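You operate a simulated robot arm through the tools that you are given. There is no shell and no other tool.

Carry out the task below with a simulated two-armed robot. There is one attempt and no reset: what you move stays moved.

JOB
Brush slip on the tile's patch; stand the small dark block on it.
Fine: the block from the covered bench; the brush goes back in its pot and the lid back on the slip pot. A coat counts when it lies all over at full strength: go over it till it gets no stronger.

Only the result counts: the job must be done as asked and must still hold three seconds after the hand-in. Knocking over, shifting, dropping, spilling or breaking anything else fails it. A push-on lid holds only when it is set on centred and level and pressed home; a screw cap is set on level and turned clockwise until tight.

ROBOT AND FRAMES
Two 7-joint arms with two-finger parallel grippers on one trunk that stands fixed in place. Base frame: the origin is at the foot of the trunk, x ahead of it, y to its left, z up. Readings come in mm, rad, newtons and seconds.
The left shoulder is at [70, 163, 1345], the right one opposite. With the tool pointing down near the work surface each hand reaches from about 360 to 860 mm from the base axis, measured 20 degrees to its own side. Payload 3.43 kg a hand.
The TCP of each hand is the grasp point between the finger pads, 34 mm short of the fingertips. In the tool frame z runs along the fingers and y along their closing line. The gripper opens to 128 mm. The fingers are 24 mm wide and 12 mm thick; the gripper's body (48 by 130 mm) begins 96 mm behind the TCP.
Orientation is that of the tool frame in the base frame, as [roll, pitch, yaw] about the fixed x, y, z axes, in that order (R = Rz(yaw) Ry(pitch) Rx(roll)). With the fingers straight down and closing along the base's y, the tool's x points along the base's -x, its y along +y and its z along -z.

CONTROLS
- The arms move only by the tool move_arm. It takes "left_motion", "right_motion" or both (then of equal length, played together; a hand with none holds still); each is one flat list of numbers, 7 for each row, row after row: the shift along the tool's x, y, z in units of 40 mm (1.0 is 40 mm), then the turn, a rotation vector about the tool's x, y, z in units of 5 degrees (1.0 is 5 degrees), then the closure, from 0 (fully open) to 1 (shut). In form: [dx, dy, dz, wx, wy, wz, gripper, dx, dy, dz, wx, wy, wz, gripper, ...]. A call has 1 to 20 rows; each row shifts and turns the commanded pose from where the row before left it, along the tool's axes as they then stand. A call with a number of a shift or a turn outside -1 to 1 is refused whole. A row lasts 0.2 s, in which the tool goes at most 50 mm and 0.15 rad; a call with a longer step from one row to the next is refused whole, and so is a gripper value outside its range. Where a pose cannot be reached the arm comes as near as it can. A force on the tool above 90 N (or 10 N above the force at the start of the call, whichever is more), or a blocked arm, ends the call early, and 0.2 s more pass. Each finger travels about 153 mm/s and halts on what it meets, pressing with about 39 N; the grip force reading is that of the motor and also rises with nothing between the fingers. The clock runs only during rows and for 0.2 s after the last one: add rows that do not move to give the fingers time. It gives the time, the measured TCP pose, the force on the tool (base axes), the opening and the grip force at its end, in the units of the frame above (readings bear some noise), with the torque about the TCP (base axes, N m) and any sound that the robot's microphone picked up.
- Cameras (640 x 400 px; columns grow to the right, rows downward): "scene" is now at [130.4, 55.4, 1586.1]; the picture's right is [0.67, -0.75, 0.00], its down [-0.35, -0.31, -0.88] and it looks along [0.66, 0.59, -0.47] (base axes); focal length 292 px, centre (320, 200). "left" rides on the left gripper at [76, 11, -160] in its tool frame; the picture's right is [-0.15, 0.99, 0.00], its down [-0.88, -0.13, -0.46] and it looks along [-0.45, -0.07, 0.89] (tool axes); focal length 234 px, centre (320, 200). "right" rides on the right gripper at [76, -11, -160] in its tool frame; the picture's right is [0.15, 0.99, 0.00], its down [-0.88, 0.13, -0.46] and it looks along [-0.45, 0.07, 0.89] (tool axes); focal length 234 px, centre (320, 200). There is no depth. A picture from a camera that has moved, and an enlarged one, comes with that camera's place and axes in the base frame and with its lens. The place of the scene camera against the robot may be out by one fixed shift of up to 18 mm in any direction.
- snapshot(camera): a new picture of that camera. The clock stands still meanwhile.
- raise_lower(by): slides the trunk up (or, below 0, down) by that many mm; the arms and the scene camera ride with it, the base frame stays. It gives what a move gives, with no picture.
- head_to(pan, tilt): turns the head with the scene camera to pan (to the left, within 1.501 rad either way) and tilt (down, from -0.506 to 1.204), counted from straight ahead of the robot. It gives what a move gives.
- inspect(camera, box): a new picture of the part [left, top, right, bottom] of that camera's present view, enlarged. The clock stands still meanwhile.
- finish_job(): hands the job in; it is judged then, once.

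Nothing tells you positions but the pictures and the camera data. Unless the task says otherwise, let go and move clear before handing in.

The tools are called after "Emit:" by a JSON object that holds its "name" and its "arguments". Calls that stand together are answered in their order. move_arm: Moves the arms, as the interface text tells. Its arguments: {"type":"object","properties":{"left_motion":{"type":"array","items":{"type":"number"}},"right_motion":{"type":"array","items":{"type":"number"}}},"required":[]} The other tools are called the same way: raise_lower (by) moves the trunk up or down; head_to (pan, tilt) turns the head that bears the scene camera; snapshot (camera) takes a picture; inspect (camera, box) takes an enlarged picture of a part of a camera's view; finish_job () hands the job in.

At the start:

```text
time_s: 0.0
left_eef_pos: [452.3, 575.1, 1297.8]
left_orientation: [3.14, 0.0, 3.14]
left_ft_force: [-0.1, 1.1, 0.4]
left_wrist_torque: [0.01, -0.03, 0.02]
left_grip_width: 127.8
left_grip_force: 0.0
right_eef_pos: [575.1, 44.0, 1341.8]
right_orientation: [-3.141, 0.001, -3.14]
right_ft_force: [-0.4, 0.4, -0.4]
right_wrist_torque: [-0.02, 0.01, 0.0]
right_grip_width: 128.0
right_grip_force: 0.1
trunk travel left (down, up): [-825.0, 115.0]
head pan, tilt (commanded): [0.728, 0.485]
```

scene: 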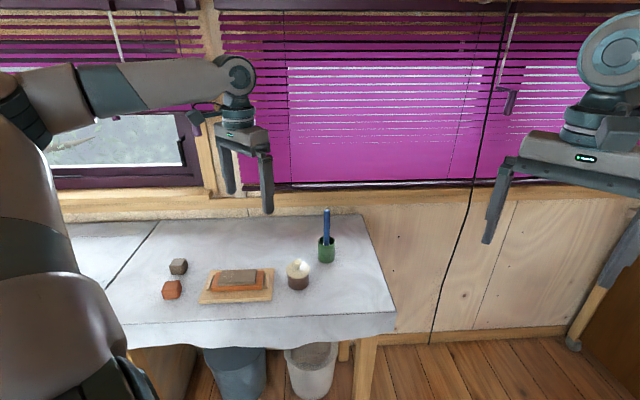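
right: 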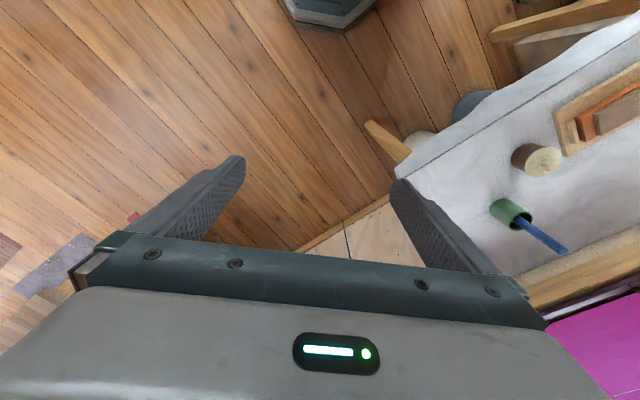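
left: 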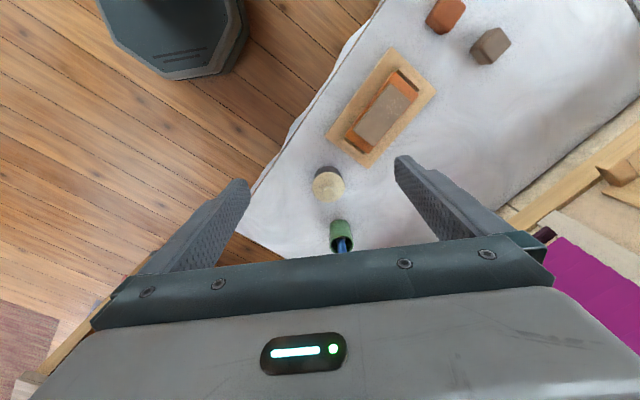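

I see a cloth-covered bench with two small blocks (one dark, one reddish), a tile with a patch on a wooden board, a slip pot with a lid and a green pot with a blue brush. I'll look closer before moving.

Emit:
{"name": "inspect", "arguments": {"camera": "scene", "box": [140, 190, 360, 330]}}

Emit:
{"name": "inspect", "arguments": {"camera": "left", "box": [260, 0, 540, 260]}}

Emit:
{"name": "inspect", "arguments": {"camera": "right", "box": [440, 40, 640, 260]}}

```text
2.86 times, centred on (250, 260) of scene
camera zoom: at [130.4, 55.4, 1586.1], right [0.67, -0.75, 0.0], down [-0.35, -0.31, -0.88], along [0.66, 0.59, -0.47], focal length 836 px, centre (520, 29)
```

zoom: 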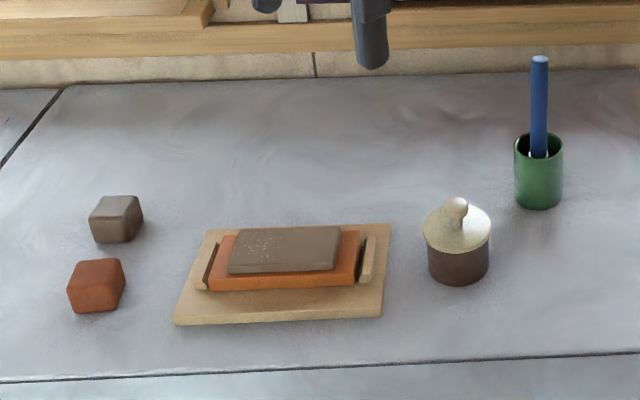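

```text
1.54 times, centred on (400, 130) of left
camera zoom: at [377.2, 587.8, 1457.3], right [0.15, 0.99, 0.0], down [0.88, -0.13, 0.46], along [0.45, -0.07, -0.89], focal length 360 px, centre (197, 308)
```

zoom: 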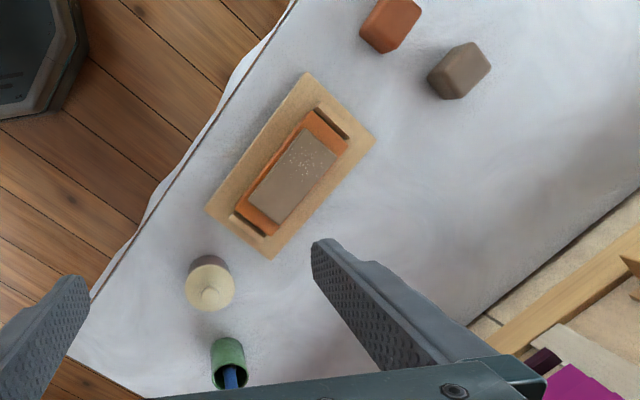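

```text
1.82 times, centred on (540, 150) of right
camera zoom: at [499.7, 34.7, 1501.6], right [-0.15, 0.99, 0.0], down [0.88, 0.13, 0.46], along [0.45, 0.07, -0.89], focal length 426 px, centre (-80, 291)
```

zoom: 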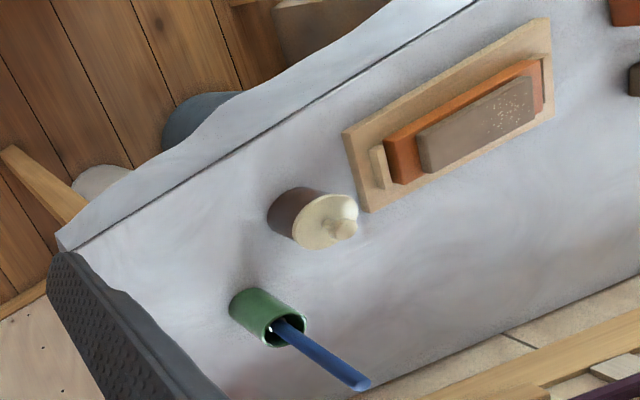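

I see the covered bench with pot, brush and tile in front-left of me. I'll look round with the head for other benches or blocks before moving anything.

Emit:
{"name": "head_to", "arguments": {"pan": 1.1, "tilt": 0.7}}

Emit:
{"name": "snapshot", "arguments": {"camera": "scene"}}

Emit:
{"name": "head_to", "arguments": {"pan": -0.3, "tilt": 0.6}}

Emit:
{"name": "snapshot", "arguments": {"camera": "scene"}}

```text
time_s: 0.8
left_eef_pos: [452.6, 575.2, 1297.0]
left_orientation: [3.14, 0.001, 3.141]
left_ft_force: [0.1, 0.4, -0.9]
left_wrist_torque: [0.01, 0.04, 0.0]
left_grip_width: 127.7
left_grip_force: 0.0
right_eef_pos: [575.4, 46.6, 1342.6]
right_orientation: [3.141, 0.0, 3.141]
right_ft_force: [-1.3, 0.2, -1.0]
right_wrist_torque: [-0.02, 0.01, 0.04]
right_grip_width: 128.0
right_grip_force: 0.1
trunk travel left (down, up): [-825.0, 115.0]
head pan, tilt (commanded): [1.1, 0.7]
```

```text
taken
camera scene: at [100.9, 70.3, 1567.2], right [0.89, -0.45, 0.0], down [-0.29, -0.57, -0.77], along [0.35, 0.68, -0.64], focal length 292 px, centre (320, 200)
```

scene: 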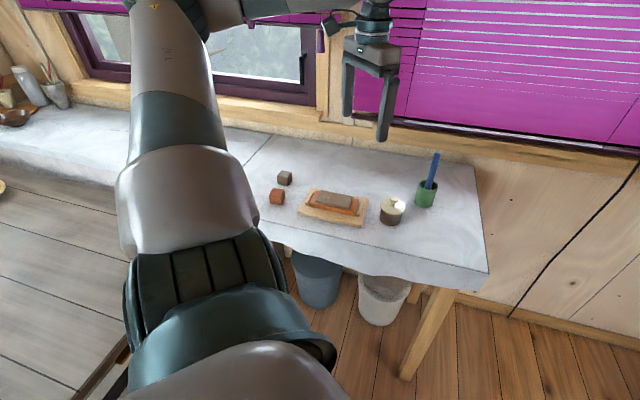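

```text
time_s: 2.4
left_eef_pos: [452.8, 576.1, 1297.3]
left_orientation: [3.141, 0.0, -3.141]
left_ft_force: [0.5, 0.4, 0.4]
left_wrist_torque: [0.02, 0.02, 0.0]
left_grip_width: 128.2
left_grip_force: 0.1
right_eef_pos: [575.8, 44.3, 1342.2]
right_orientation: [3.141, -0.001, -3.142]
right_ft_force: [0.4, -0.4, 0.3]
right_wrist_torque: [-0.02, -0.02, 0.0]
right_grip_width: 127.9
right_grip_force: 0.2
trunk travel left (down, up): [-825.0, 115.0]
head pan, tilt (commanded): [-0.3, 0.6]
```

```text
taken
camera scene: at [146.7, -31.4, 1575.8], right [-0.3, -0.96, 0.0], down [-0.54, 0.17, -0.82], along [0.79, -0.24, -0.57], focal length 292 px, centre (320, 200)
```

scene: 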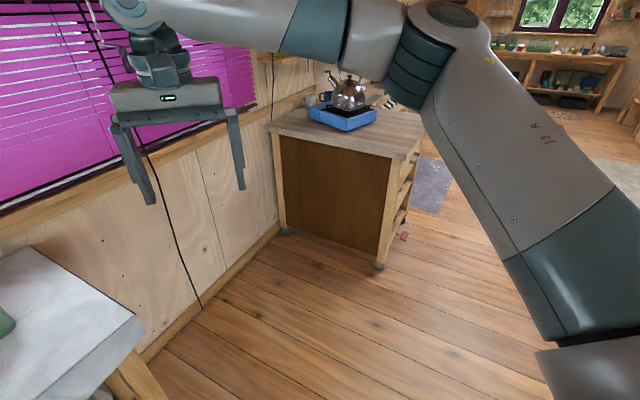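

The only cloth-covered bench is the one with the tile, so the dark block there is the one. I turn the head back and lower the trunk for reach, then view from the left wrist camera.

Emit:
{"name": "head_to", "arguments": {"pan": 0.8, "tilt": 0.65}}

Emit:
{"name": "raise_lower", "arguments": {"by": -120}}

Emit:
{"name": "snapshot", "arguments": {"camera": "scene"}}

Emit:
{"name": "snapshot", "arguments": {"camera": "left"}}

Emit:
{"name": "snapshot", "arguments": {"camera": "right"}}

```text
time_s: 3.7
left_eef_pos: [452.3, 575.9, 1296.3]
left_orientation: [3.141, 0.001, 3.141]
left_ft_force: [-0.4, 0.6, 0.3]
left_wrist_torque: [-0.04, 0.0, 0.01]
left_grip_width: 128.0
left_grip_force: 0.0
right_eef_pos: [575.4, 45.8, 1340.6]
right_orientation: [-3.141, 0.0, 3.14]
right_ft_force: [-0.1, -0.8, -0.5]
right_wrist_torque: [0.02, 0.03, 0.0]
right_grip_width: 128.0
right_grip_force: 0.0
trunk travel left (down, up): [-825.0, 115.0]
head pan, tilt (commanded): [0.799, 0.649]
```

```text
time_s: 5.2
left_eef_pos: [452.6, 575.5, 1178.3]
left_orientation: [-3.141, -0.001, 3.141]
left_ft_force: [-0.3, -0.5, -0.3]
left_wrist_torque: [-0.01, -0.03, -0.04]
left_grip_width: 128.0
left_grip_force: 0.0
right_eef_pos: [576.1, 45.3, 1222.6]
right_orientation: [3.141, -0.001, 3.142]
right_ft_force: [0.2, -0.2, 0.3]
right_wrist_torque: [-0.02, -0.02, 0.02]
right_grip_width: 128.1
right_grip_force: 0.1
trunk travel left (down, up): [-705.0, 235.0]
head pan, tilt (commanded): [0.799, 0.649]
```

```text
taken
camera scene: at [122.5, 56.8, 1451.6], right [0.72, -0.7, 0.0], down [-0.42, -0.43, -0.8], along [0.56, 0.57, -0.6], focal length 292 px, centre (320, 200)
```

scene: 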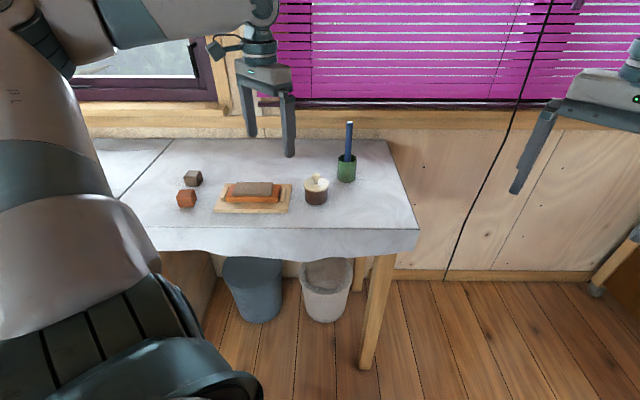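

```text
taken
camera left: at [376.9, 587.6, 1337.6], right [0.15, 0.99, 0.0], down [0.88, -0.13, 0.46], along [0.45, -0.07, -0.89], focal length 234 px, centre (320, 200)
```

left: 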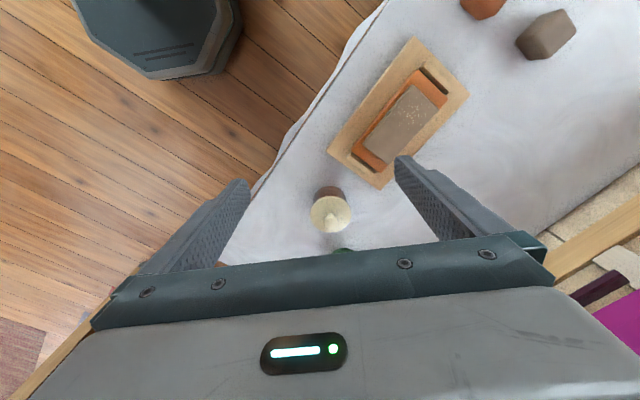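

```text
taken
camera right: at [499.4, 34.5, 1381.8], right [-0.15, 0.99, 0.0], down [0.88, 0.13, 0.46], along [0.45, 0.07, -0.89], focal length 234 px, centre (320, 200)
```

right: 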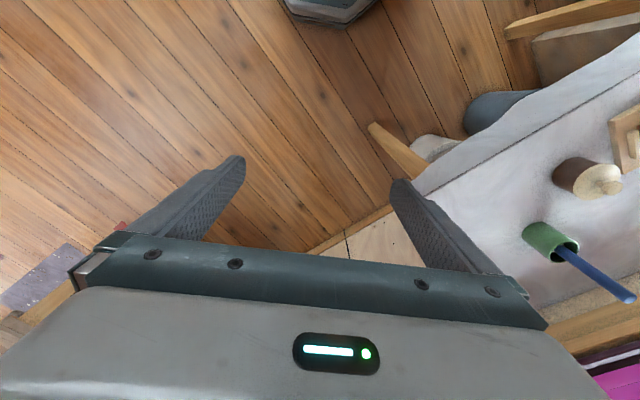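

Brush top is at about (741, 591, 1107), pot lid near (588, 575, 973). I move the left hand forward and then sideways at safe height to triangulate from several views.

Emit:
{"name": "move_arm", "arguments": {"left_motion": [-1, 0, 0, 0, 0, 0, 0, -1, 0, 0, 0, 0, 0, 0, -0.5, 0, 0, 0, 0, 0, 0, 0, 0, 0, 0, 0, 0, 0]}}

Emit:
{"name": "snapshot", "arguments": {"camera": "left"}}

Emit:
{"name": "move_arm", "arguments": {"left_motion": [1, 1, 0, 0, 0, 0, 0, 1, 1, 0, 0, 0, 0, 0, 1, 1, 0, 0, 0, 0, 0, 1, 0, 0, 0, 0, 0, 0, 0, 0, 0, 0, 0, 0, 0]}}

Emit:
{"name": "snapshot", "arguments": {"camera": "left"}}

```text
time_s: 6.2
left_eef_pos: [551.7, 576.0, 1177.8]
left_orientation: [3.141, 0.0, -3.141]
left_ft_force: [0.1, -0.6, -0.2]
left_wrist_torque: [-0.02, -0.03, 0.01]
left_grip_width: 127.6
left_grip_force: 0.1
right_eef_pos: [574.8, 46.1, 1222.1]
right_orientation: [3.14, 0.001, 3.141]
right_ft_force: [-0.4, 0.5, -0.1]
right_wrist_torque: [0.0, -0.02, -0.03]
right_grip_width: 128.0
right_grip_force: 0.1
trunk travel left (down, up): [-705.0, 235.0]
head pan, tilt (commanded): [0.799, 0.649]
```

```text
taken
camera left: at [477.1, 588.7, 1337.4], right [0.15, 0.99, 0.0], down [0.88, -0.13, 0.46], along [0.45, -0.07, -0.89], focal length 234 px, centre (320, 200)
```

left: 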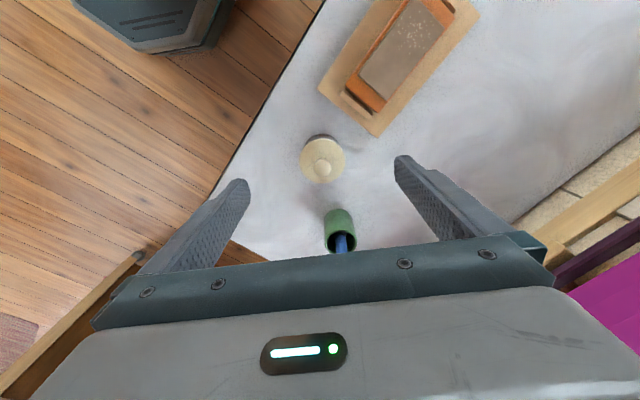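

```text
refused: row 1 steps farther than a row can; nothing moved
```

```text
taken
camera left: at [477.1, 588.7, 1337.4], right [0.15, 0.99, 0.0], down [0.88, -0.13, 0.46], along [0.45, -0.07, -0.89], focal length 234 px, centre (320, 200)
```

left: 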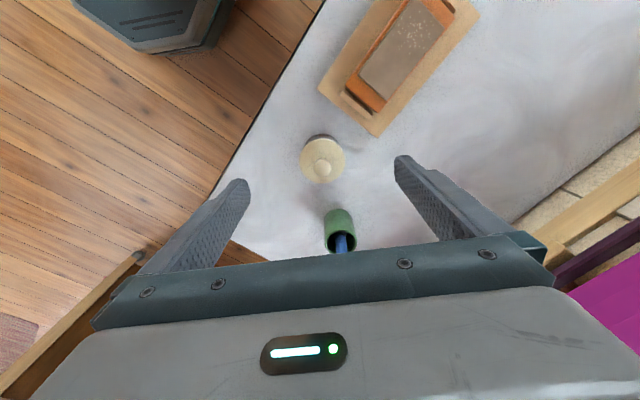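

The lid, tile and brush pot are in view. I'll enlarge this view, then step back and left for a second baseline.

Emit:
{"name": "inspect", "arguments": {"camera": "left", "box": [280, 120, 400, 260]}}

Emit:
{"name": "inspect", "arguments": {"camera": "left", "box": [310, 0, 490, 140]}}

Emit:
{"name": "move_arm", "arguments": {"left_motion": [0.8, 0.8, 0, 0, 0, 0, 0, 0.8, 0.8, 0, 0, 0, 0, 0, 0.8, 0.8, 0, 0, 0, 0, 0, 0.8, 0.8, 0, 0, 0, 0, 0, 0, 0, 0, 0, 0, 0, 0]}}

Emit:
{"name": "snapshot", "arguments": {"camera": "left"}}

Emit:
{"name": "inspect", "arguments": {"camera": "left", "box": [260, 60, 460, 220]}}

```text
2.86 times, centred on (340, 190) of left
camera zoom: at [477.1, 588.7, 1337.4], right [0.15, 0.99, 0.0], down [0.88, -0.13, 0.46], along [0.45, -0.07, -0.89], focal length 669 px, centre (263, 229)
```

zoom: 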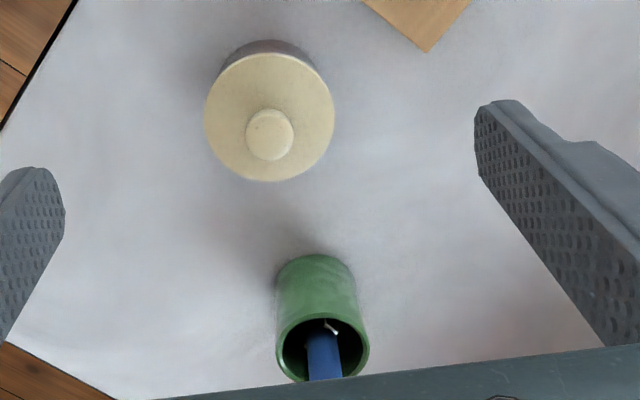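

```text
2.86 times, centred on (400, 70) of left
camera zoom: at [477.1, 588.7, 1337.4], right [0.15, 0.99, 0.0], down [0.88, -0.13, 0.46], along [0.45, -0.07, -0.89], focal length 669 px, centre (91, 571)
```

zoom: 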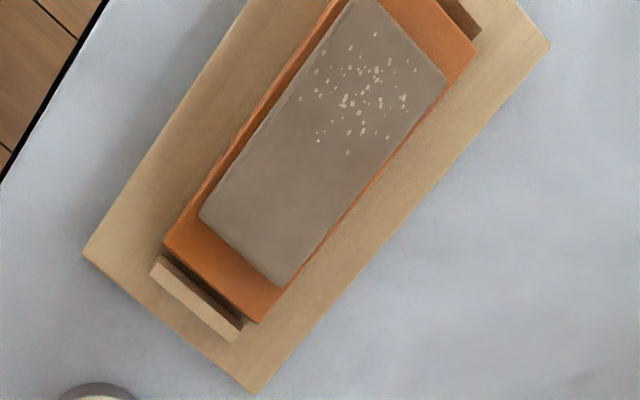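

```text
time_s: 7.4
left_eef_pos: [424.9, 701.9, 1177.8]
left_orientation: [3.141, -0.002, -3.141]
left_ft_force: [0.0, -0.2, -0.4]
left_wrist_torque: [0.01, 0.02, 0.04]
left_grip_width: 128.2
left_grip_force: 0.1
right_eef_pos: [575.8, 44.5, 1222.2]
right_orientation: [3.14, -0.003, -3.142]
right_ft_force: [0.5, 0.1, 0.4]
right_wrist_torque: [0.02, 0.04, 0.0]
right_grip_width: 128.1
right_grip_force: 0.1
trunk travel left (down, up): [-705.0, 235.0]
head pan, tilt (commanded): [0.799, 0.649]
```

```text
taken
camera left: at [350.4, 714.5, 1337.1], right [0.15, 0.99, 0.0], down [0.88, -0.13, 0.45], along [0.45, -0.07, -0.89], focal length 234 px, centre (320, 200)
```

left: 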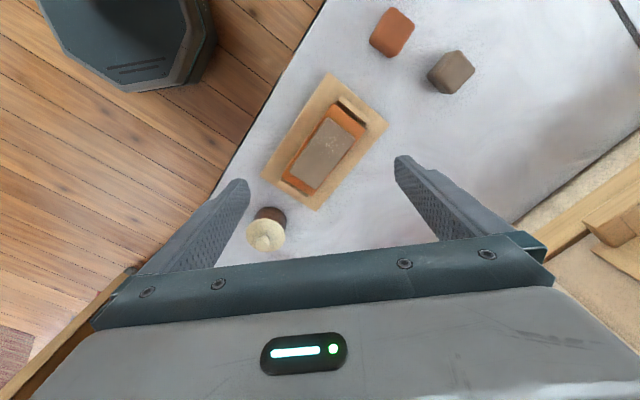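

```text
2.50 times, centred on (360, 140) of left
camera zoom: at [350.4, 714.5, 1337.1], right [0.15, 0.99, 0.0], down [0.88, -0.13, 0.45], along [0.45, -0.07, -0.89], focal length 585 px, centre (220, 350)
```

zoom: 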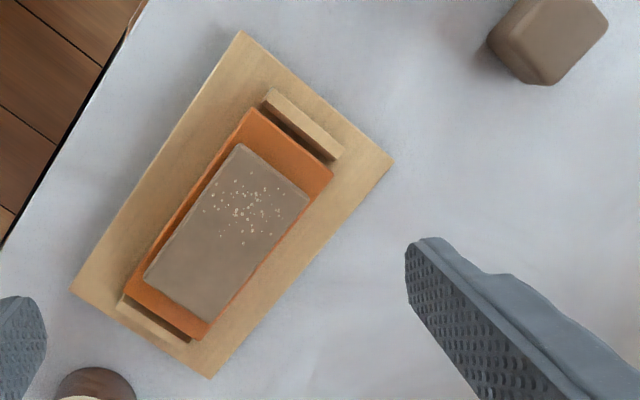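

The bench is turned about 45° and its board top is near z 934. I'll zoom on the blocks from here and on everything from the scene camera.

Emit:
{"name": "inspect", "arguments": {"camera": "left", "box": [360, 0, 500, 100]}}

Emit:
{"name": "inspect", "arguments": {"camera": "scene", "box": [160, 110, 370, 240]}}

Emit:
{"name": "move_arm", "arguments": {"left_motion": [1, 0.5, 0, 0, 0, 0, 0, 1, 0.5, 0, 0, 0, 0, 0, 0, 0.5, 0, 0, 0, 0, 0, 0, 0, 0, 0, 0, 0, 0]}}

Emit:
{"name": "snapshot", "arguments": {"camera": "left"}}

```text
4.00 times, centred on (430, 50) of left
camera zoom: at [350.4, 714.5, 1337.1], right [0.15, 0.99, 0.0], down [0.88, -0.13, 0.45], along [0.45, -0.07, -0.89], focal length 937 px, centre (-120, 800)
```

zoom: 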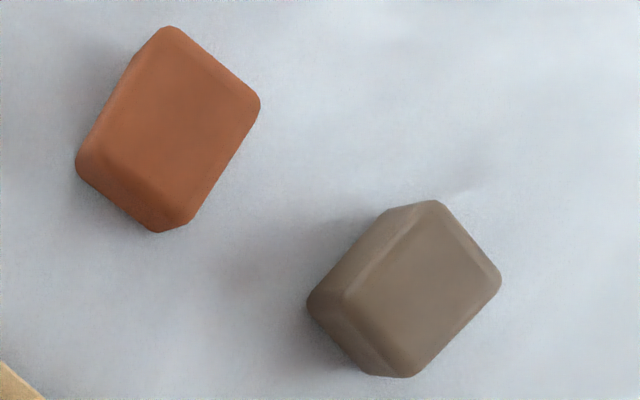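

```text
3.05 times, centred on (265, 175) of scene
camera zoom: at [123.8, 55.9, 1451.5], right [0.72, -0.7, 0.0], down [-0.42, -0.43, -0.8], along [0.56, 0.57, -0.6], focal length 892 px, centre (488, 276)
```

zoom: 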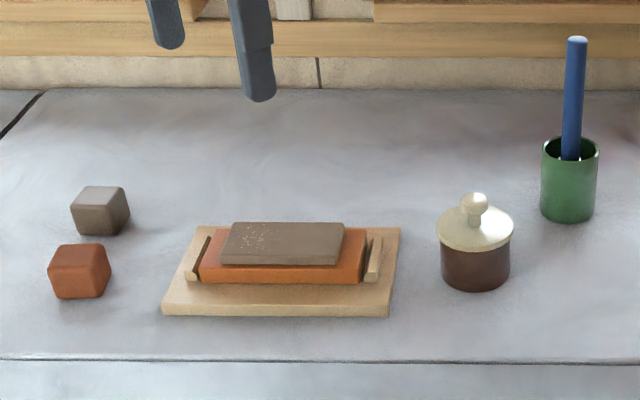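

```text
time_s: 8.4
left_eef_pos: [345.5, 766.4, 1176.3]
left_orientation: [-3.14, -0.001, 3.141]
left_ft_force: [0.7, 0.4, 0.3]
left_wrist_torque: [-0.06, 0.04, 0.0]
left_grip_width: 128.1
left_grip_force: 0.1
right_eef_pos: [576.9, 48.1, 1220.1]
right_orientation: [-3.14, -0.002, 3.142]
right_ft_force: [0.5, 1.5, -0.5]
right_wrist_torque: [-0.02, 0.04, 0.0]
right_grip_width: 128.4
right_grip_force: 0.0
trunk travel left (down, up): [-705.0, 235.0]
head pan, tilt (commanded): [0.799, 0.649]
```

```text
taken
camera left: at [271.1, 778.0, 1336.1], right [0.15, 0.99, 0.0], down [0.88, -0.13, 0.45], along [0.45, -0.07, -0.89], focal length 234 px, centre (320, 200)
```

left: 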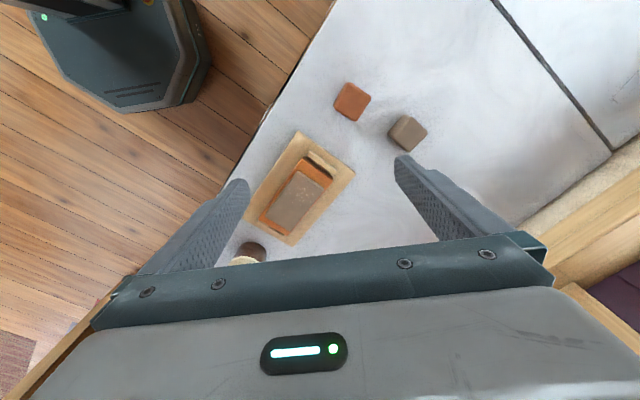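

I can now see both blocks and the tile in one view; I zoom for measuring.

Emit:
{"name": "inspect", "arguments": {"camera": "left", "box": [320, 70, 440, 160]}}

Emit:
{"name": "inspect", "arguments": {"camera": "left", "box": [230, 120, 370, 260]}}

```text
4.44 times, centred on (380, 115) of left
camera zoom: at [271.1, 778.0, 1336.1], right [0.15, 0.99, 0.0], down [0.88, -0.13, 0.45], along [0.45, -0.07, -0.89], focal length 1041 px, centre (53, 578)
```

zoom: 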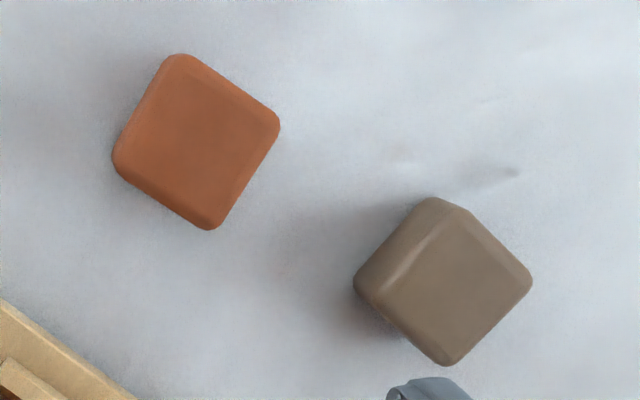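

```text
2.86 times, centred on (300, 190) of left
camera zoom: at [271.1, 778.0, 1336.1], right [0.15, 0.99, 0.0], down [0.88, -0.13, 0.45], along [0.45, -0.07, -0.89], focal length 669 px, centre (377, 229)
```

zoom: 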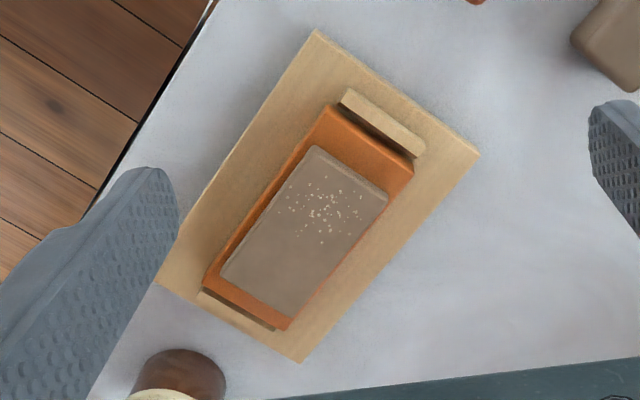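

I measure: lid about (590, 575, 973), dark block about (370, 911, top 947), board turned 45°. I'll turn the left hand 45° so it lines up with the bench and move it above the slip pot at safe height.

Emit:
{"name": "move_arm", "arguments": {"left_motion": [0, 0, 0, 0, 0, -1, 0, 0, 0, 0, 0, 0, -1, 0, 0, 0, 0, 0, 0, -1, 0, 0, 0, 0, 0, 0, -1, 0, 0, 0, 0, 0, 0, -1, 0, 0, 0, 0, 0, 0, -1, 0, 0, 0, 0, 0, 0, -1, 0, 0, 0, 0, 0, 0, -1, 0, 0, 0, 0, 0, 0, -1, 0, -0.117, -0.963, 0, 0, 0, 0, 0, -0.117, -0.963, 0, 0, 0, 0, 0, -0.117, -0.963, 0, 0, 0, 0, 0, -0.117, -0.963, 0, 0, 0, 0, 0, -0.117, -0.963, 0, 0, 0, 0, 0, -0.117, -0.963, 0, 0, 0, 0, 0, -0.117, -0.963, 0, 0, 0, 0, 0, -0.117, -0.963, 0, 0, 0, 0, 0, 0, 0, 0, 0, 0, 0, 0]}}

Emit:
{"name": "snapshot", "arguments": {"camera": "left"}}

Emit:
{"name": "snapshot", "arguments": {"camera": "scene"}}

```text
time_s: 12.2
left_eef_pos: [587.4, 572.5, 1177.9]
left_orientation: [-3.14, 0.0, -2.355]
left_ft_force: [0.5, 0.7, -0.2]
left_wrist_torque: [0.02, 0.0, 0.02]
left_grip_width: 128.0
left_grip_force: 0.0
right_eef_pos: [575.3, 47.1, 1222.1]
right_orientation: [3.141, 0.0, -3.14]
right_ft_force: [-0.8, -0.7, -0.3]
right_wrist_torque: [0.0, -0.01, -0.03]
right_grip_width: 127.9
right_grip_force: 0.0
trunk travel left (down, up): [-705.0, 235.0]
head pan, tilt (commanded): [0.799, 0.649]
```

```text
taken
camera left: at [527.2, 527.8, 1337.0], right [-0.6, 0.8, 0.0], down [0.71, 0.53, 0.46], along [0.37, 0.27, -0.89], focal length 234 px, centre (320, 200)
```

left: 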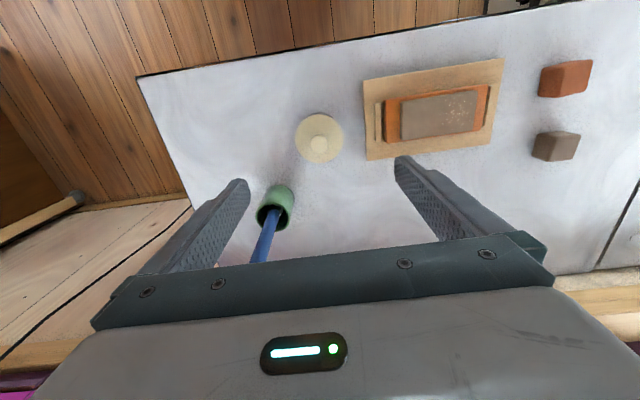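

```text
taken
camera scene: at [122.0, 57.7, 1451.5], right [0.72, -0.7, 0.0], down [-0.42, -0.43, -0.8], along [0.56, 0.57, -0.6], focal length 292 px, centre (320, 200)
```

scene: 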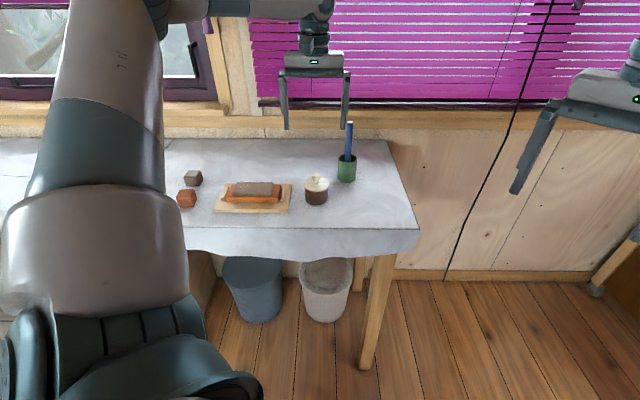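

The hand is now lined up with the bench and above the slip pot. I zoom in to measure the lid, knob and brush.

Emit:
{"name": "inspect", "arguments": {"camera": "left", "box": [240, 90, 400, 270]}}

Emit:
{"name": "inspect", "arguments": {"camera": "left", "box": [350, 50, 600, 180]}}

Emit:
{"name": "inspect", "arguments": {"camera": "scene", "box": [280, 110, 380, 220]}}

```text
2.22 times, centred on (320, 180) of left
camera zoom: at [527.2, 527.8, 1337.0], right [-0.6, 0.8, 0.0], down [0.71, 0.53, 0.46], along [0.37, 0.27, -0.89], focal length 520 px, centre (320, 244)
```

zoom: 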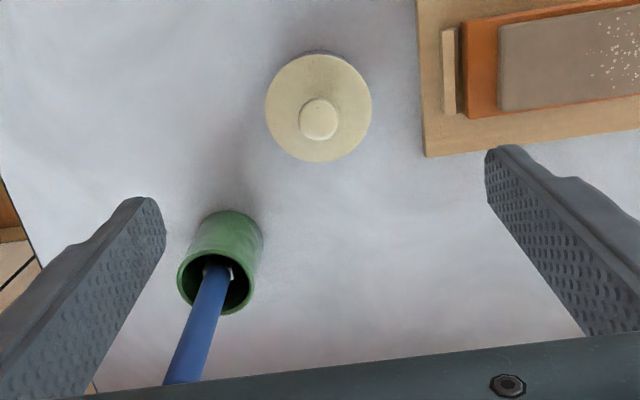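

```text
2.56 times, centred on (475, 115) of left
camera zoom: at [527.2, 527.8, 1337.0], right [-0.6, 0.8, 0.0], down [0.71, 0.53, 0.46], along [0.37, 0.27, -0.89], focal length 600 px, centre (-77, 418)
```

zoom: 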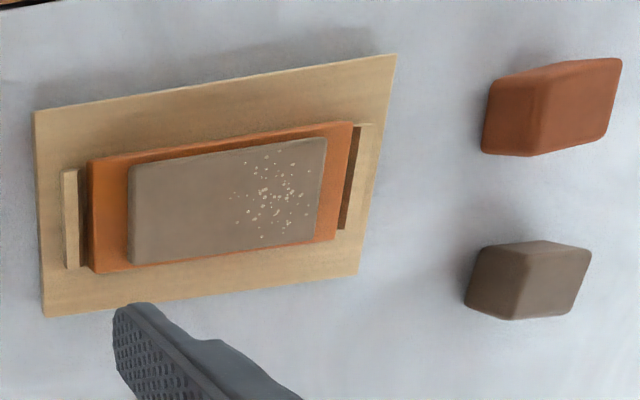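

```text
3.64 times, centred on (330, 165) of scene
camera zoom: at [122.0, 57.7, 1451.5], right [0.72, -0.7, 0.0], down [-0.42, -0.43, -0.8], along [0.56, 0.57, -0.6], focal length 1064 px, centre (284, 327)
```

zoom: 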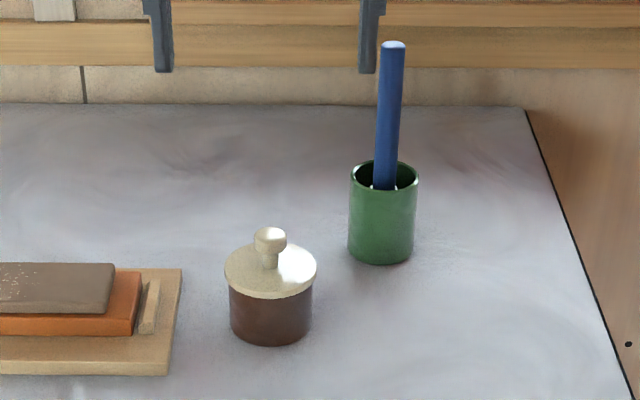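

Knob ball is near (592, 574), about z 986–1012, 25 mm across; lid disc about 73 mm across. I'll go to a free spot right of the pot and touch the cloth with the closed fingers to learn the bench height (this is also where the lid will rest).

Emit:
{"name": "move_arm", "arguments": {"left_motion": [0.123, -0.75, 0, 0, 0, 0, 0.3, 0.123, -0.75, 0, 0, 0, 0, 0.6, 0.123, -0.75, 0, 0, 0, 0, 1, 0.123, -0.75, 0, 0, 0, 0, 1, 0, 0, 0, 0, 0, 0, 1]}}

Emit:
{"name": "snapshot", "arguments": {"camera": "left"}}

```text
time_s: 13.4
left_eef_pos: [659.8, 474.2, 1177.7]
left_orientation: [-3.14, -0.001, -2.356]
left_ft_force: [0.3, 1.1, -0.4]
left_wrist_torque: [-0.05, -0.04, -0.01]
left_grip_width: 0.0
left_grip_force: 33.1
right_eef_pos: [575.1, 45.5, 1222.3]
right_orientation: [-3.14, 0.0, -3.141]
right_ft_force: [0.1, 0.1, -0.3]
right_wrist_torque: [-0.04, -0.01, -0.01]
right_grip_width: 128.1
right_grip_force: 0.1
trunk travel left (down, up): [-705.0, 235.0]
head pan, tilt (commanded): [0.799, 0.649]
```

```text
taken
camera left: at [598.3, 429.1, 1338.1], right [-0.6, 0.8, 0.0], down [0.71, 0.53, 0.46], along [0.37, 0.27, -0.89], focal length 234 px, centre (320, 200)
```

left: 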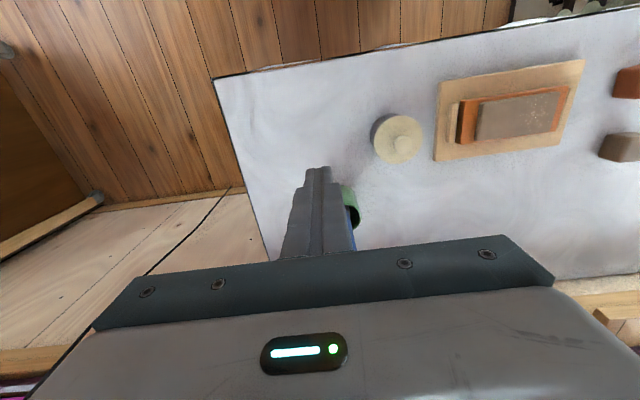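

The fingers point at bare cloth. I descend to a little above it.

Emit:
{"name": "move_arm", "arguments": {"left_motion": [0, 0, 1, 0, 0, 0, 1, 0, 0, 1, 0, 0, 0, 1, 0, 0, 1, 0, 0, 0, 1, 0, 0, 1, 0, 0, 0, 1, 0, 0, 0.7, 0, 0, 0, 1, 0, 0, 0, 0, 0, 0, 1]}}

Emit:
{"name": "snapshot", "arguments": {"camera": "scene"}}

Emit:
{"name": "snapshot", "arguments": {"camera": "left"}}

```text
time_s: 14.8
left_eef_pos: [659.6, 474.0, 989.3]
left_orientation: [-3.141, 0.0, -2.355]
left_ft_force: [0.1, 0.2, -0.1]
left_wrist_torque: [0.0, 0.0, -0.02]
left_grip_width: 0.0
left_grip_force: 32.5
right_eef_pos: [574.5, 45.5, 1222.5]
right_orientation: [-3.141, -0.001, -3.142]
right_ft_force: [-0.2, -0.1, -0.1]
right_wrist_torque: [0.0, 0.0, -0.02]
right_grip_width: 127.7
right_grip_force: 0.2
trunk travel left (down, up): [-705.0, 235.0]
head pan, tilt (commanded): [0.799, 0.649]
```

```text
taken
camera scene: at [122.4, 56.5, 1451.6], right [0.72, -0.7, 0.0], down [-0.42, -0.43, -0.8], along [0.56, 0.57, -0.6], focal length 292 px, centre (320, 200)
```

scene: 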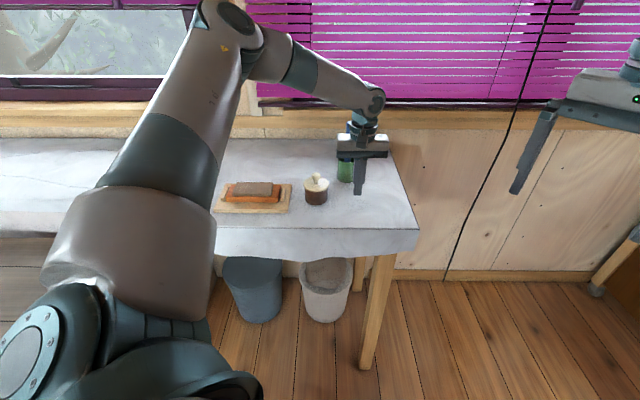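

```text
taken
camera left: at [597.8, 428.4, 1149.3], right [-0.6, 0.8, 0.0], down [0.71, 0.53, 0.46], along [0.37, 0.27, -0.89], focal length 234 px, centre (320, 200)
```

left: 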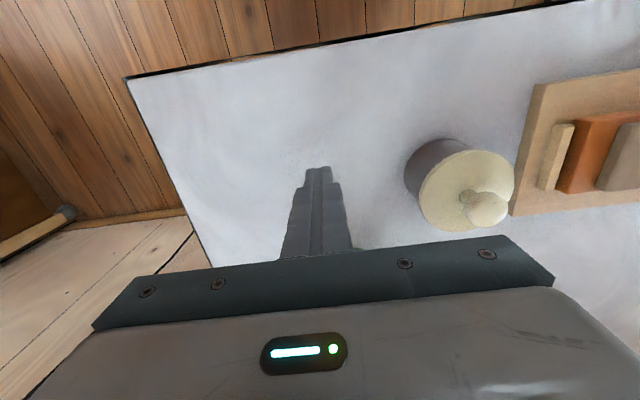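

The lid centre triangulates to (592, 574, 972). I continue down in small steps, watching the force.

Emit:
{"name": "move_arm", "arguments": {"left_motion": [0, 0, 0.4, 0, 0, 0, 1, 0, 0, 0, 0, 0, 0, 1]}}

Emit:
{"name": "move_arm", "arguments": {"left_motion": [0, 0, 0.1, 0, 0, 0, 1, 0, 0, 0, 0, 0, 0, 1]}}

Emit:
{"name": "move_arm", "arguments": {"left_motion": [0, 0, 0.1, 0, 0, 0, 1, 0, 0, 0, 0, 0, 0, 1]}}

```text
time_s: 15.4
left_eef_pos: [658.8, 474.1, 974.0]
left_orientation: [-3.141, 0.0, -2.356]
left_ft_force: [0.4, -0.4, 0.0]
left_wrist_torque: [-0.03, 0.0, 0.01]
left_grip_width: 0.0
left_grip_force: 33.0
right_eef_pos: [574.9, 45.0, 1221.5]
right_orientation: [-3.141, 0.002, 3.141]
right_ft_force: [-0.3, 0.7, -0.2]
right_wrist_torque: [-0.02, -0.02, 0.01]
right_grip_width: 127.9
right_grip_force: 0.1
trunk travel left (down, up): [-705.0, 235.0]
head pan, tilt (commanded): [0.799, 0.649]
```

```text
time_s: 16.0
left_eef_pos: [658.8, 473.5, 970.3]
left_orientation: [-3.141, 0.0, -2.356]
left_ft_force: [0.0, -0.2, 0.1]
left_wrist_torque: [0.02, 0.03, 0.02]
left_grip_width: 0.0
left_grip_force: 32.9
right_eef_pos: [575.2, 46.3, 1221.5]
right_orientation: [-3.141, 0.0, 3.139]
right_ft_force: [-0.6, 0.3, 0.9]
right_wrist_torque: [0.02, -0.02, -0.03]
right_grip_width: 128.2
right_grip_force: 0.1
trunk travel left (down, up): [-705.0, 235.0]
head pan, tilt (commanded): [0.799, 0.649]
```

```text
time_s: 16.6
left_eef_pos: [659.0, 472.8, 965.7]
left_orientation: [-3.14, 0.0, -2.356]
left_ft_force: [-0.2, 0.3, -0.1]
left_wrist_torque: [-0.02, 0.0, -0.03]
left_grip_width: 0.0
left_grip_force: 32.7
right_eef_pos: [575.3, 45.5, 1221.8]
right_orientation: [-3.141, 0.0, 3.14]
right_ft_force: [-0.2, 0.3, 0.0]
right_wrist_torque: [0.0, 0.0, -0.01]
right_grip_width: 127.9
right_grip_force: 0.1
trunk travel left (down, up): [-705.0, 235.0]
head pan, tilt (commanded): [0.799, 0.649]
```

No contact yet with the tips at about z 932. I keep stepping down.

Emit:
{"name": "move_arm", "arguments": {"left_motion": [0, 0, 0.1, 0, 0, 0, 1, 0, 0, 0, 0, 0, 0, 1]}}

Emit:
{"name": "move_arm", "arguments": {"left_motion": [0, 0, 0.1, 0, 0, 0, 1, 0, 0, 0, 0, 0, 0, 1]}}

Emit:
{"name": "move_arm", "arguments": {"left_motion": [0, 0, 0.075, 0, 0, 0, 1, 0, 0, 0, 0, 0, 0, 1]}}

Emit:
{"name": "move_arm", "arguments": {"left_motion": [0, 0, 0.075, 0, 0, 0, 1, 0, 0, 0, 0, 0, 0, 1]}}

```text
time_s: 17.2
left_eef_pos: [660.2, 473.4, 962.0]
left_orientation: [3.141, 0.0, -2.355]
left_ft_force: [0.3, -0.5, -0.6]
left_wrist_torque: [0.0, -0.02, 0.0]
left_grip_width: 0.0
left_grip_force: 33.2
right_eef_pos: [574.9, 45.5, 1222.3]
right_orientation: [-3.141, 0.0, 3.141]
right_ft_force: [0.5, -0.2, 0.1]
right_wrist_torque: [0.01, -0.01, -0.03]
right_grip_width: 127.9
right_grip_force: 0.0
trunk travel left (down, up): [-705.0, 235.0]
head pan, tilt (commanded): [0.799, 0.649]
```

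```text
time_s: 17.8
left_eef_pos: [659.6, 473.7, 957.2]
left_orientation: [3.141, 0.0, -2.357]
left_ft_force: [0.0, 0.0, 0.2]
left_wrist_torque: [0.01, 0.02, -0.02]
left_grip_width: 0.1
left_grip_force: 33.0
right_eef_pos: [575.6, 45.7, 1222.2]
right_orientation: [-3.141, 0.001, 3.141]
right_ft_force: [-0.7, -1.0, 0.0]
right_wrist_torque: [0.02, 0.0, -0.01]
right_grip_width: 128.2
right_grip_force: 0.0
trunk travel left (down, up): [-705.0, 235.0]
head pan, tilt (commanded): [0.799, 0.649]
```

```text
time_s: 18.4
left_eef_pos: [659.6, 474.0, 956.1]
left_orientation: [-3.141, 0.001, -2.356]
left_ft_force: [0.5, -0.2, -0.5]
left_wrist_torque: [0.03, -0.01, -0.01]
left_grip_width: 0.1
left_grip_force: 32.6
right_eef_pos: [574.0, 45.0, 1221.1]
right_orientation: [3.141, 0.0, -3.141]
right_ft_force: [-0.4, 1.4, 0.2]
right_wrist_torque: [0.03, 0.01, 0.0]
right_grip_width: 128.0
right_grip_force: 0.1
trunk travel left (down, up): [-705.0, 235.0]
head pan, tilt (commanded): [0.799, 0.649]
```

```text
time_s: 19.0
left_eef_pos: [660.1, 473.3, 954.2]
left_orientation: [-3.14, 0.002, -2.355]
left_ft_force: [0.0, 4.4, 15.2]
left_wrist_torque: [0.06, 0.09, -0.09]
left_grip_width: 0.0
left_grip_force: 33.0
right_eef_pos: [573.7, 44.5, 1222.6]
right_orientation: [3.141, 0.0, 3.141]
right_ft_force: [0.0, -0.8, 0.2]
right_wrist_torque: [-0.01, -0.02, 0.05]
right_grip_width: 128.1
right_grip_force: 0.1
trunk travel left (down, up): [-705.0, 235.0]
head pan, tilt (commanded): [0.799, 0.649]
```

Contact: the bench top is at about z 920. I lift off, return over the knob with the fingers half open and check alignment close up.

Emit:
{"name": "move_arm", "arguments": {"left_motion": [0, 0, -1, 0, 0, 0, 1, 0, 0, -1, 0, 0, 0, 1, 0, 0, -1, 0, 0, 0, 0.9, 0, 0, -0.7, 0, 0, 0, 0.7, -0.144, 0.743, 0, 0, 0, 0, 0.5, -0.144, 0.743, 0, 0, 0, 0, 0.5, -0.144, 0.743, 0, 0, 0, 0, 0.5, -0.144, 0.743, 0, 0, 0, 0, 0.5, 0, 0, 0, 0, 0, 0, 0.5]}}

Emit:
{"name": "snapshot", "arguments": {"camera": "left"}}

Emit:
{"name": "inspect", "arguments": {"camera": "left", "box": [240, 60, 400, 240]}}

```text
time_s: 21.0
left_eef_pos: [591.8, 573.9, 1101.0]
left_orientation: [3.141, 0.0, -2.357]
left_ft_force: [0.1, 0.1, -0.4]
left_wrist_torque: [0.0, -0.02, 0.01]
left_grip_width: 64.1
left_grip_force: 0.0
right_eef_pos: [576.2, 44.6, 1220.8]
right_orientation: [3.141, -0.002, -3.141]
right_ft_force: [-0.1, 0.0, -0.3]
right_wrist_torque: [0.02, 0.0, 0.0]
right_grip_width: 128.2
right_grip_force: 0.1
trunk travel left (down, up): [-705.0, 235.0]
head pan, tilt (commanded): [0.799, 0.649]
```

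```text
taken
camera left: at [531.5, 529.8, 1259.9], right [-0.6, 0.8, 0.0], down [0.71, 0.53, 0.46], along [0.37, 0.27, -0.89], focal length 234 px, centre (320, 200)
```

left: 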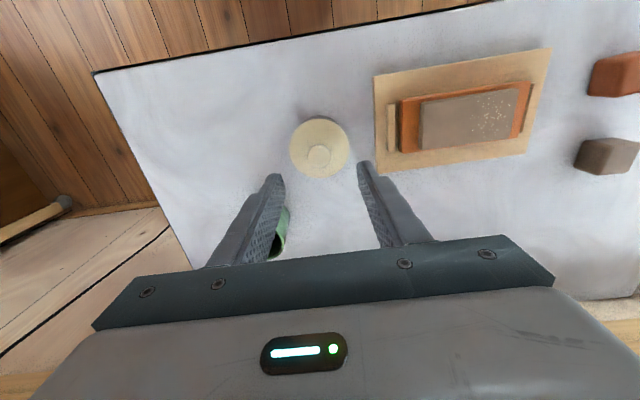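

```text
2.22 times, centred on (320, 150) of left
camera zoom: at [531.5, 529.8, 1259.9], right [-0.6, 0.8, 0.0], down [0.71, 0.53, 0.46], along [0.37, 0.27, -0.89], focal length 520 px, centre (320, 311)
```

zoom: 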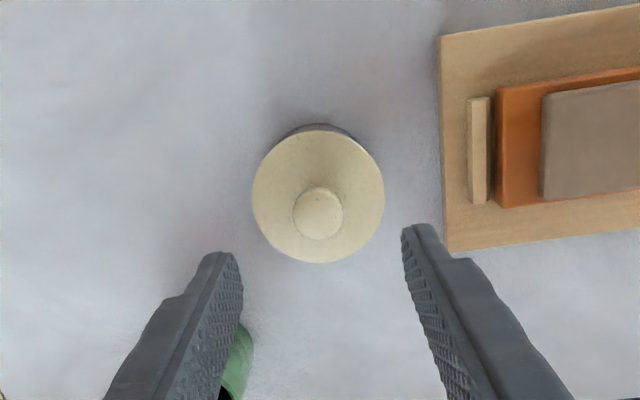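

The knob is centred between the fingers. I descend so the tips stop a few mm above the lid disc, then close on the knob.

Emit:
{"name": "move_arm", "arguments": {"left_motion": [0.03, 0, 0.9, 0, 0, 0, 0.5, 0, 0, 0.9, 0, 0, 0, 0.5, 0, 0, 0.4, 0, 0, 0, 0.5, 0, 0, 0, 0, 0, 0, 0.5]}}

Emit:
{"name": "snapshot", "arguments": {"camera": "left"}}

Emit:
{"name": "snapshot", "arguments": {"camera": "scene"}}

```text
time_s: 22.0
left_eef_pos: [590.7, 573.0, 1011.3]
left_orientation: [-3.14, -0.002, -2.356]
left_ft_force: [-0.3, -1.0, 0.5]
left_wrist_torque: [-0.02, -0.01, 0.03]
left_grip_width: 63.9
left_grip_force: 0.1
right_eef_pos: [574.9, 45.3, 1222.1]
right_orientation: [-3.141, 0.0, -3.141]
right_ft_force: [0.0, 0.5, 0.0]
right_wrist_torque: [0.02, 0.02, -0.01]
right_grip_width: 128.1
right_grip_force: 0.1
trunk travel left (down, up): [-705.0, 235.0]
head pan, tilt (commanded): [0.799, 0.649]
```

```text
taken
camera left: at [530.2, 529.1, 1171.4], right [-0.6, 0.8, 0.0], down [0.71, 0.53, 0.46], along [0.37, 0.27, -0.89], focal length 234 px, centre (320, 200)
```

left: 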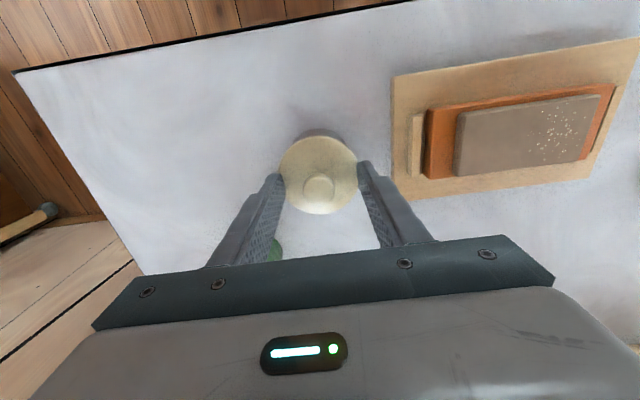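

```text
taken
camera scene: at [122.8, 57.0, 1451.5], right [0.72, -0.7, 0.0], down [-0.42, -0.43, -0.8], along [0.56, 0.57, -0.6], focal length 292 px, centre (320, 200)
```

scene: 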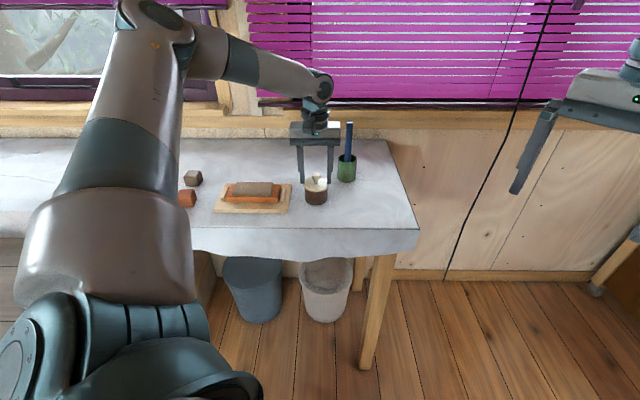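

The fingers straddle the knob. I zoom to check the fore-aft alignment and the tip clearance.

Emit:
{"name": "inspect", "arguments": {"camera": "left", "box": [260, 120, 380, 260]}}

Emit:
{"name": "inspect", "arguments": {"camera": "scene", "box": [280, 110, 370, 220]}}

```text
2.86 times, centred on (320, 190) of left
camera zoom: at [530.2, 529.1, 1171.4], right [-0.6, 0.8, 0.0], down [0.71, 0.53, 0.46], along [0.37, 0.27, -0.89], focal length 669 px, centre (320, 229)
```

zoom: 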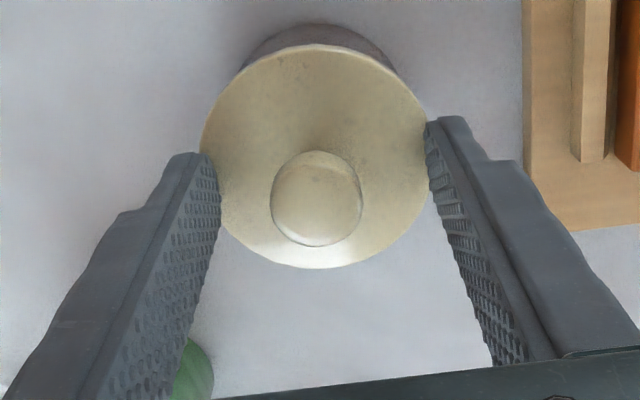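

```text
3.64 times, centred on (325, 165) of scene
camera zoom: at [122.8, 57.0, 1451.5], right [0.72, -0.7, 0.0], down [-0.42, -0.43, -0.8], along [0.56, 0.57, -0.6], focal length 1064 px, centre (302, 327)
```

zoom: 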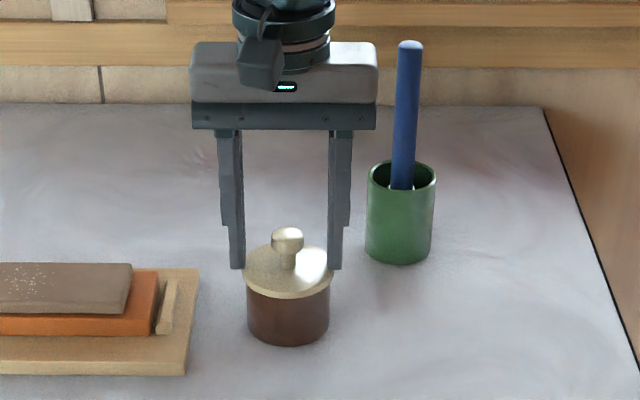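

Alignment is within about a millimetre. I close on the knob.

Emit:
{"name": "move_arm", "arguments": {"left_motion": [0, 0, 0, 0, 0, 0, 0.7, 0, 0, 0, 0, 0, 0, 0.85, 0, 0, 0, 0, 0, 0, 1, 0, 0, 0, 0, 0, 0, 1]}}

Emit:
{"name": "inspect", "arguments": {"camera": "scene", "box": [280, 110, 370, 220]}}

```text
time_s: 23.0
left_eef_pos: [590.4, 574.1, 1011.4]
left_orientation: [3.141, 0.0, -2.355]
left_ft_force: [-0.4, 0.2, 0.0]
left_wrist_torque: [0.01, 0.0, 0.0]
left_grip_width: 24.2
left_grip_force: 39.3
right_eef_pos: [576.1, 45.6, 1221.8]
right_orientation: [3.14, 0.0, -3.141]
right_ft_force: [-0.1, 0.2, 0.4]
right_wrist_torque: [-0.03, 0.0, -0.03]
right_grip_width: 128.0
right_grip_force: 0.1
trunk travel left (down, up): [-705.0, 235.0]
head pan, tilt (commanded): [0.799, 0.649]
heard: snap
```

```text
3.64 times, centred on (325, 165) of scene
camera zoom: at [122.8, 56.9, 1451.5], right [0.72, -0.7, 0.0], down [-0.42, -0.43, -0.8], along [0.56, 0.57, -0.6], focal length 1064 px, centre (302, 327)
```

zoom: 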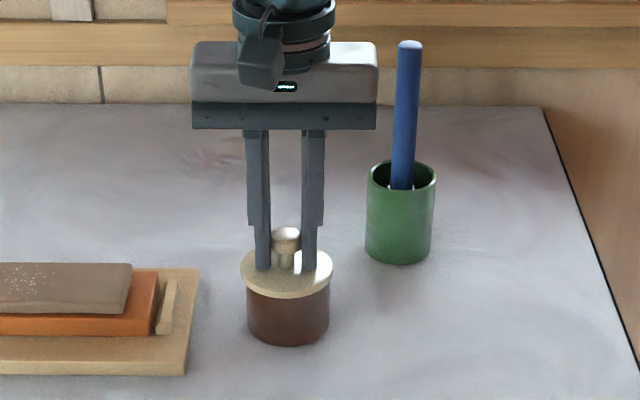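

The knob is gripped (24 mm). I heard a snap, perhaps the lid springing loose; I lift slowly and watch.

Emit:
{"name": "move_arm", "arguments": {"left_motion": [0, 0, -0.1, 0, 0, 0, 1, 0, 0, -0.1, 0, 0, 0, 1, 0, 0, -0.1, 0, 0, 0, 1]}}

Emit:
{"name": "inspect", "arguments": {"camera": "scene", "box": [280, 110, 370, 220]}}

```text
time_s: 23.8
left_eef_pos: [591.7, 573.5, 1024.1]
left_orientation: [3.141, 0.0, -2.357]
left_ft_force: [0.4, -0.7, -0.3]
left_wrist_torque: [0.0, -0.04, -0.01]
left_grip_width: 24.2
left_grip_force: 38.6
right_eef_pos: [576.4, 45.6, 1223.1]
right_orientation: [-3.141, 0.0, 3.141]
right_ft_force: [-0.6, -0.8, -0.1]
right_wrist_torque: [0.01, 0.02, 0.01]
right_grip_width: 128.0
right_grip_force: 0.1
trunk travel left (down, up): [-705.0, 235.0]
head pan, tilt (commanded): [0.799, 0.649]
```

```text
3.64 times, centred on (325, 165) of scene
camera zoom: at [122.8, 56.9, 1451.5], right [0.72, -0.7, 0.0], down [-0.42, -0.43, -0.8], along [0.56, 0.57, -0.6], focal length 1064 px, centre (302, 327)
```

zoom: 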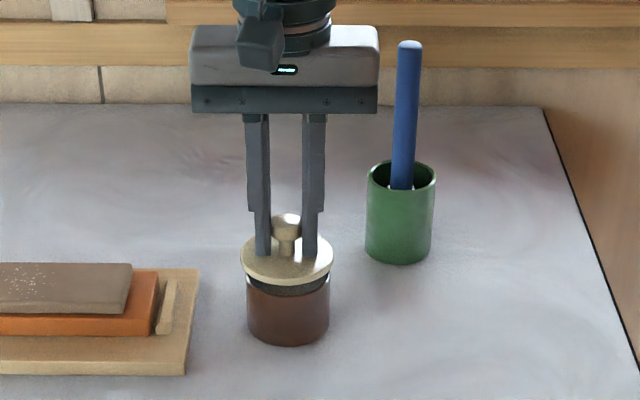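

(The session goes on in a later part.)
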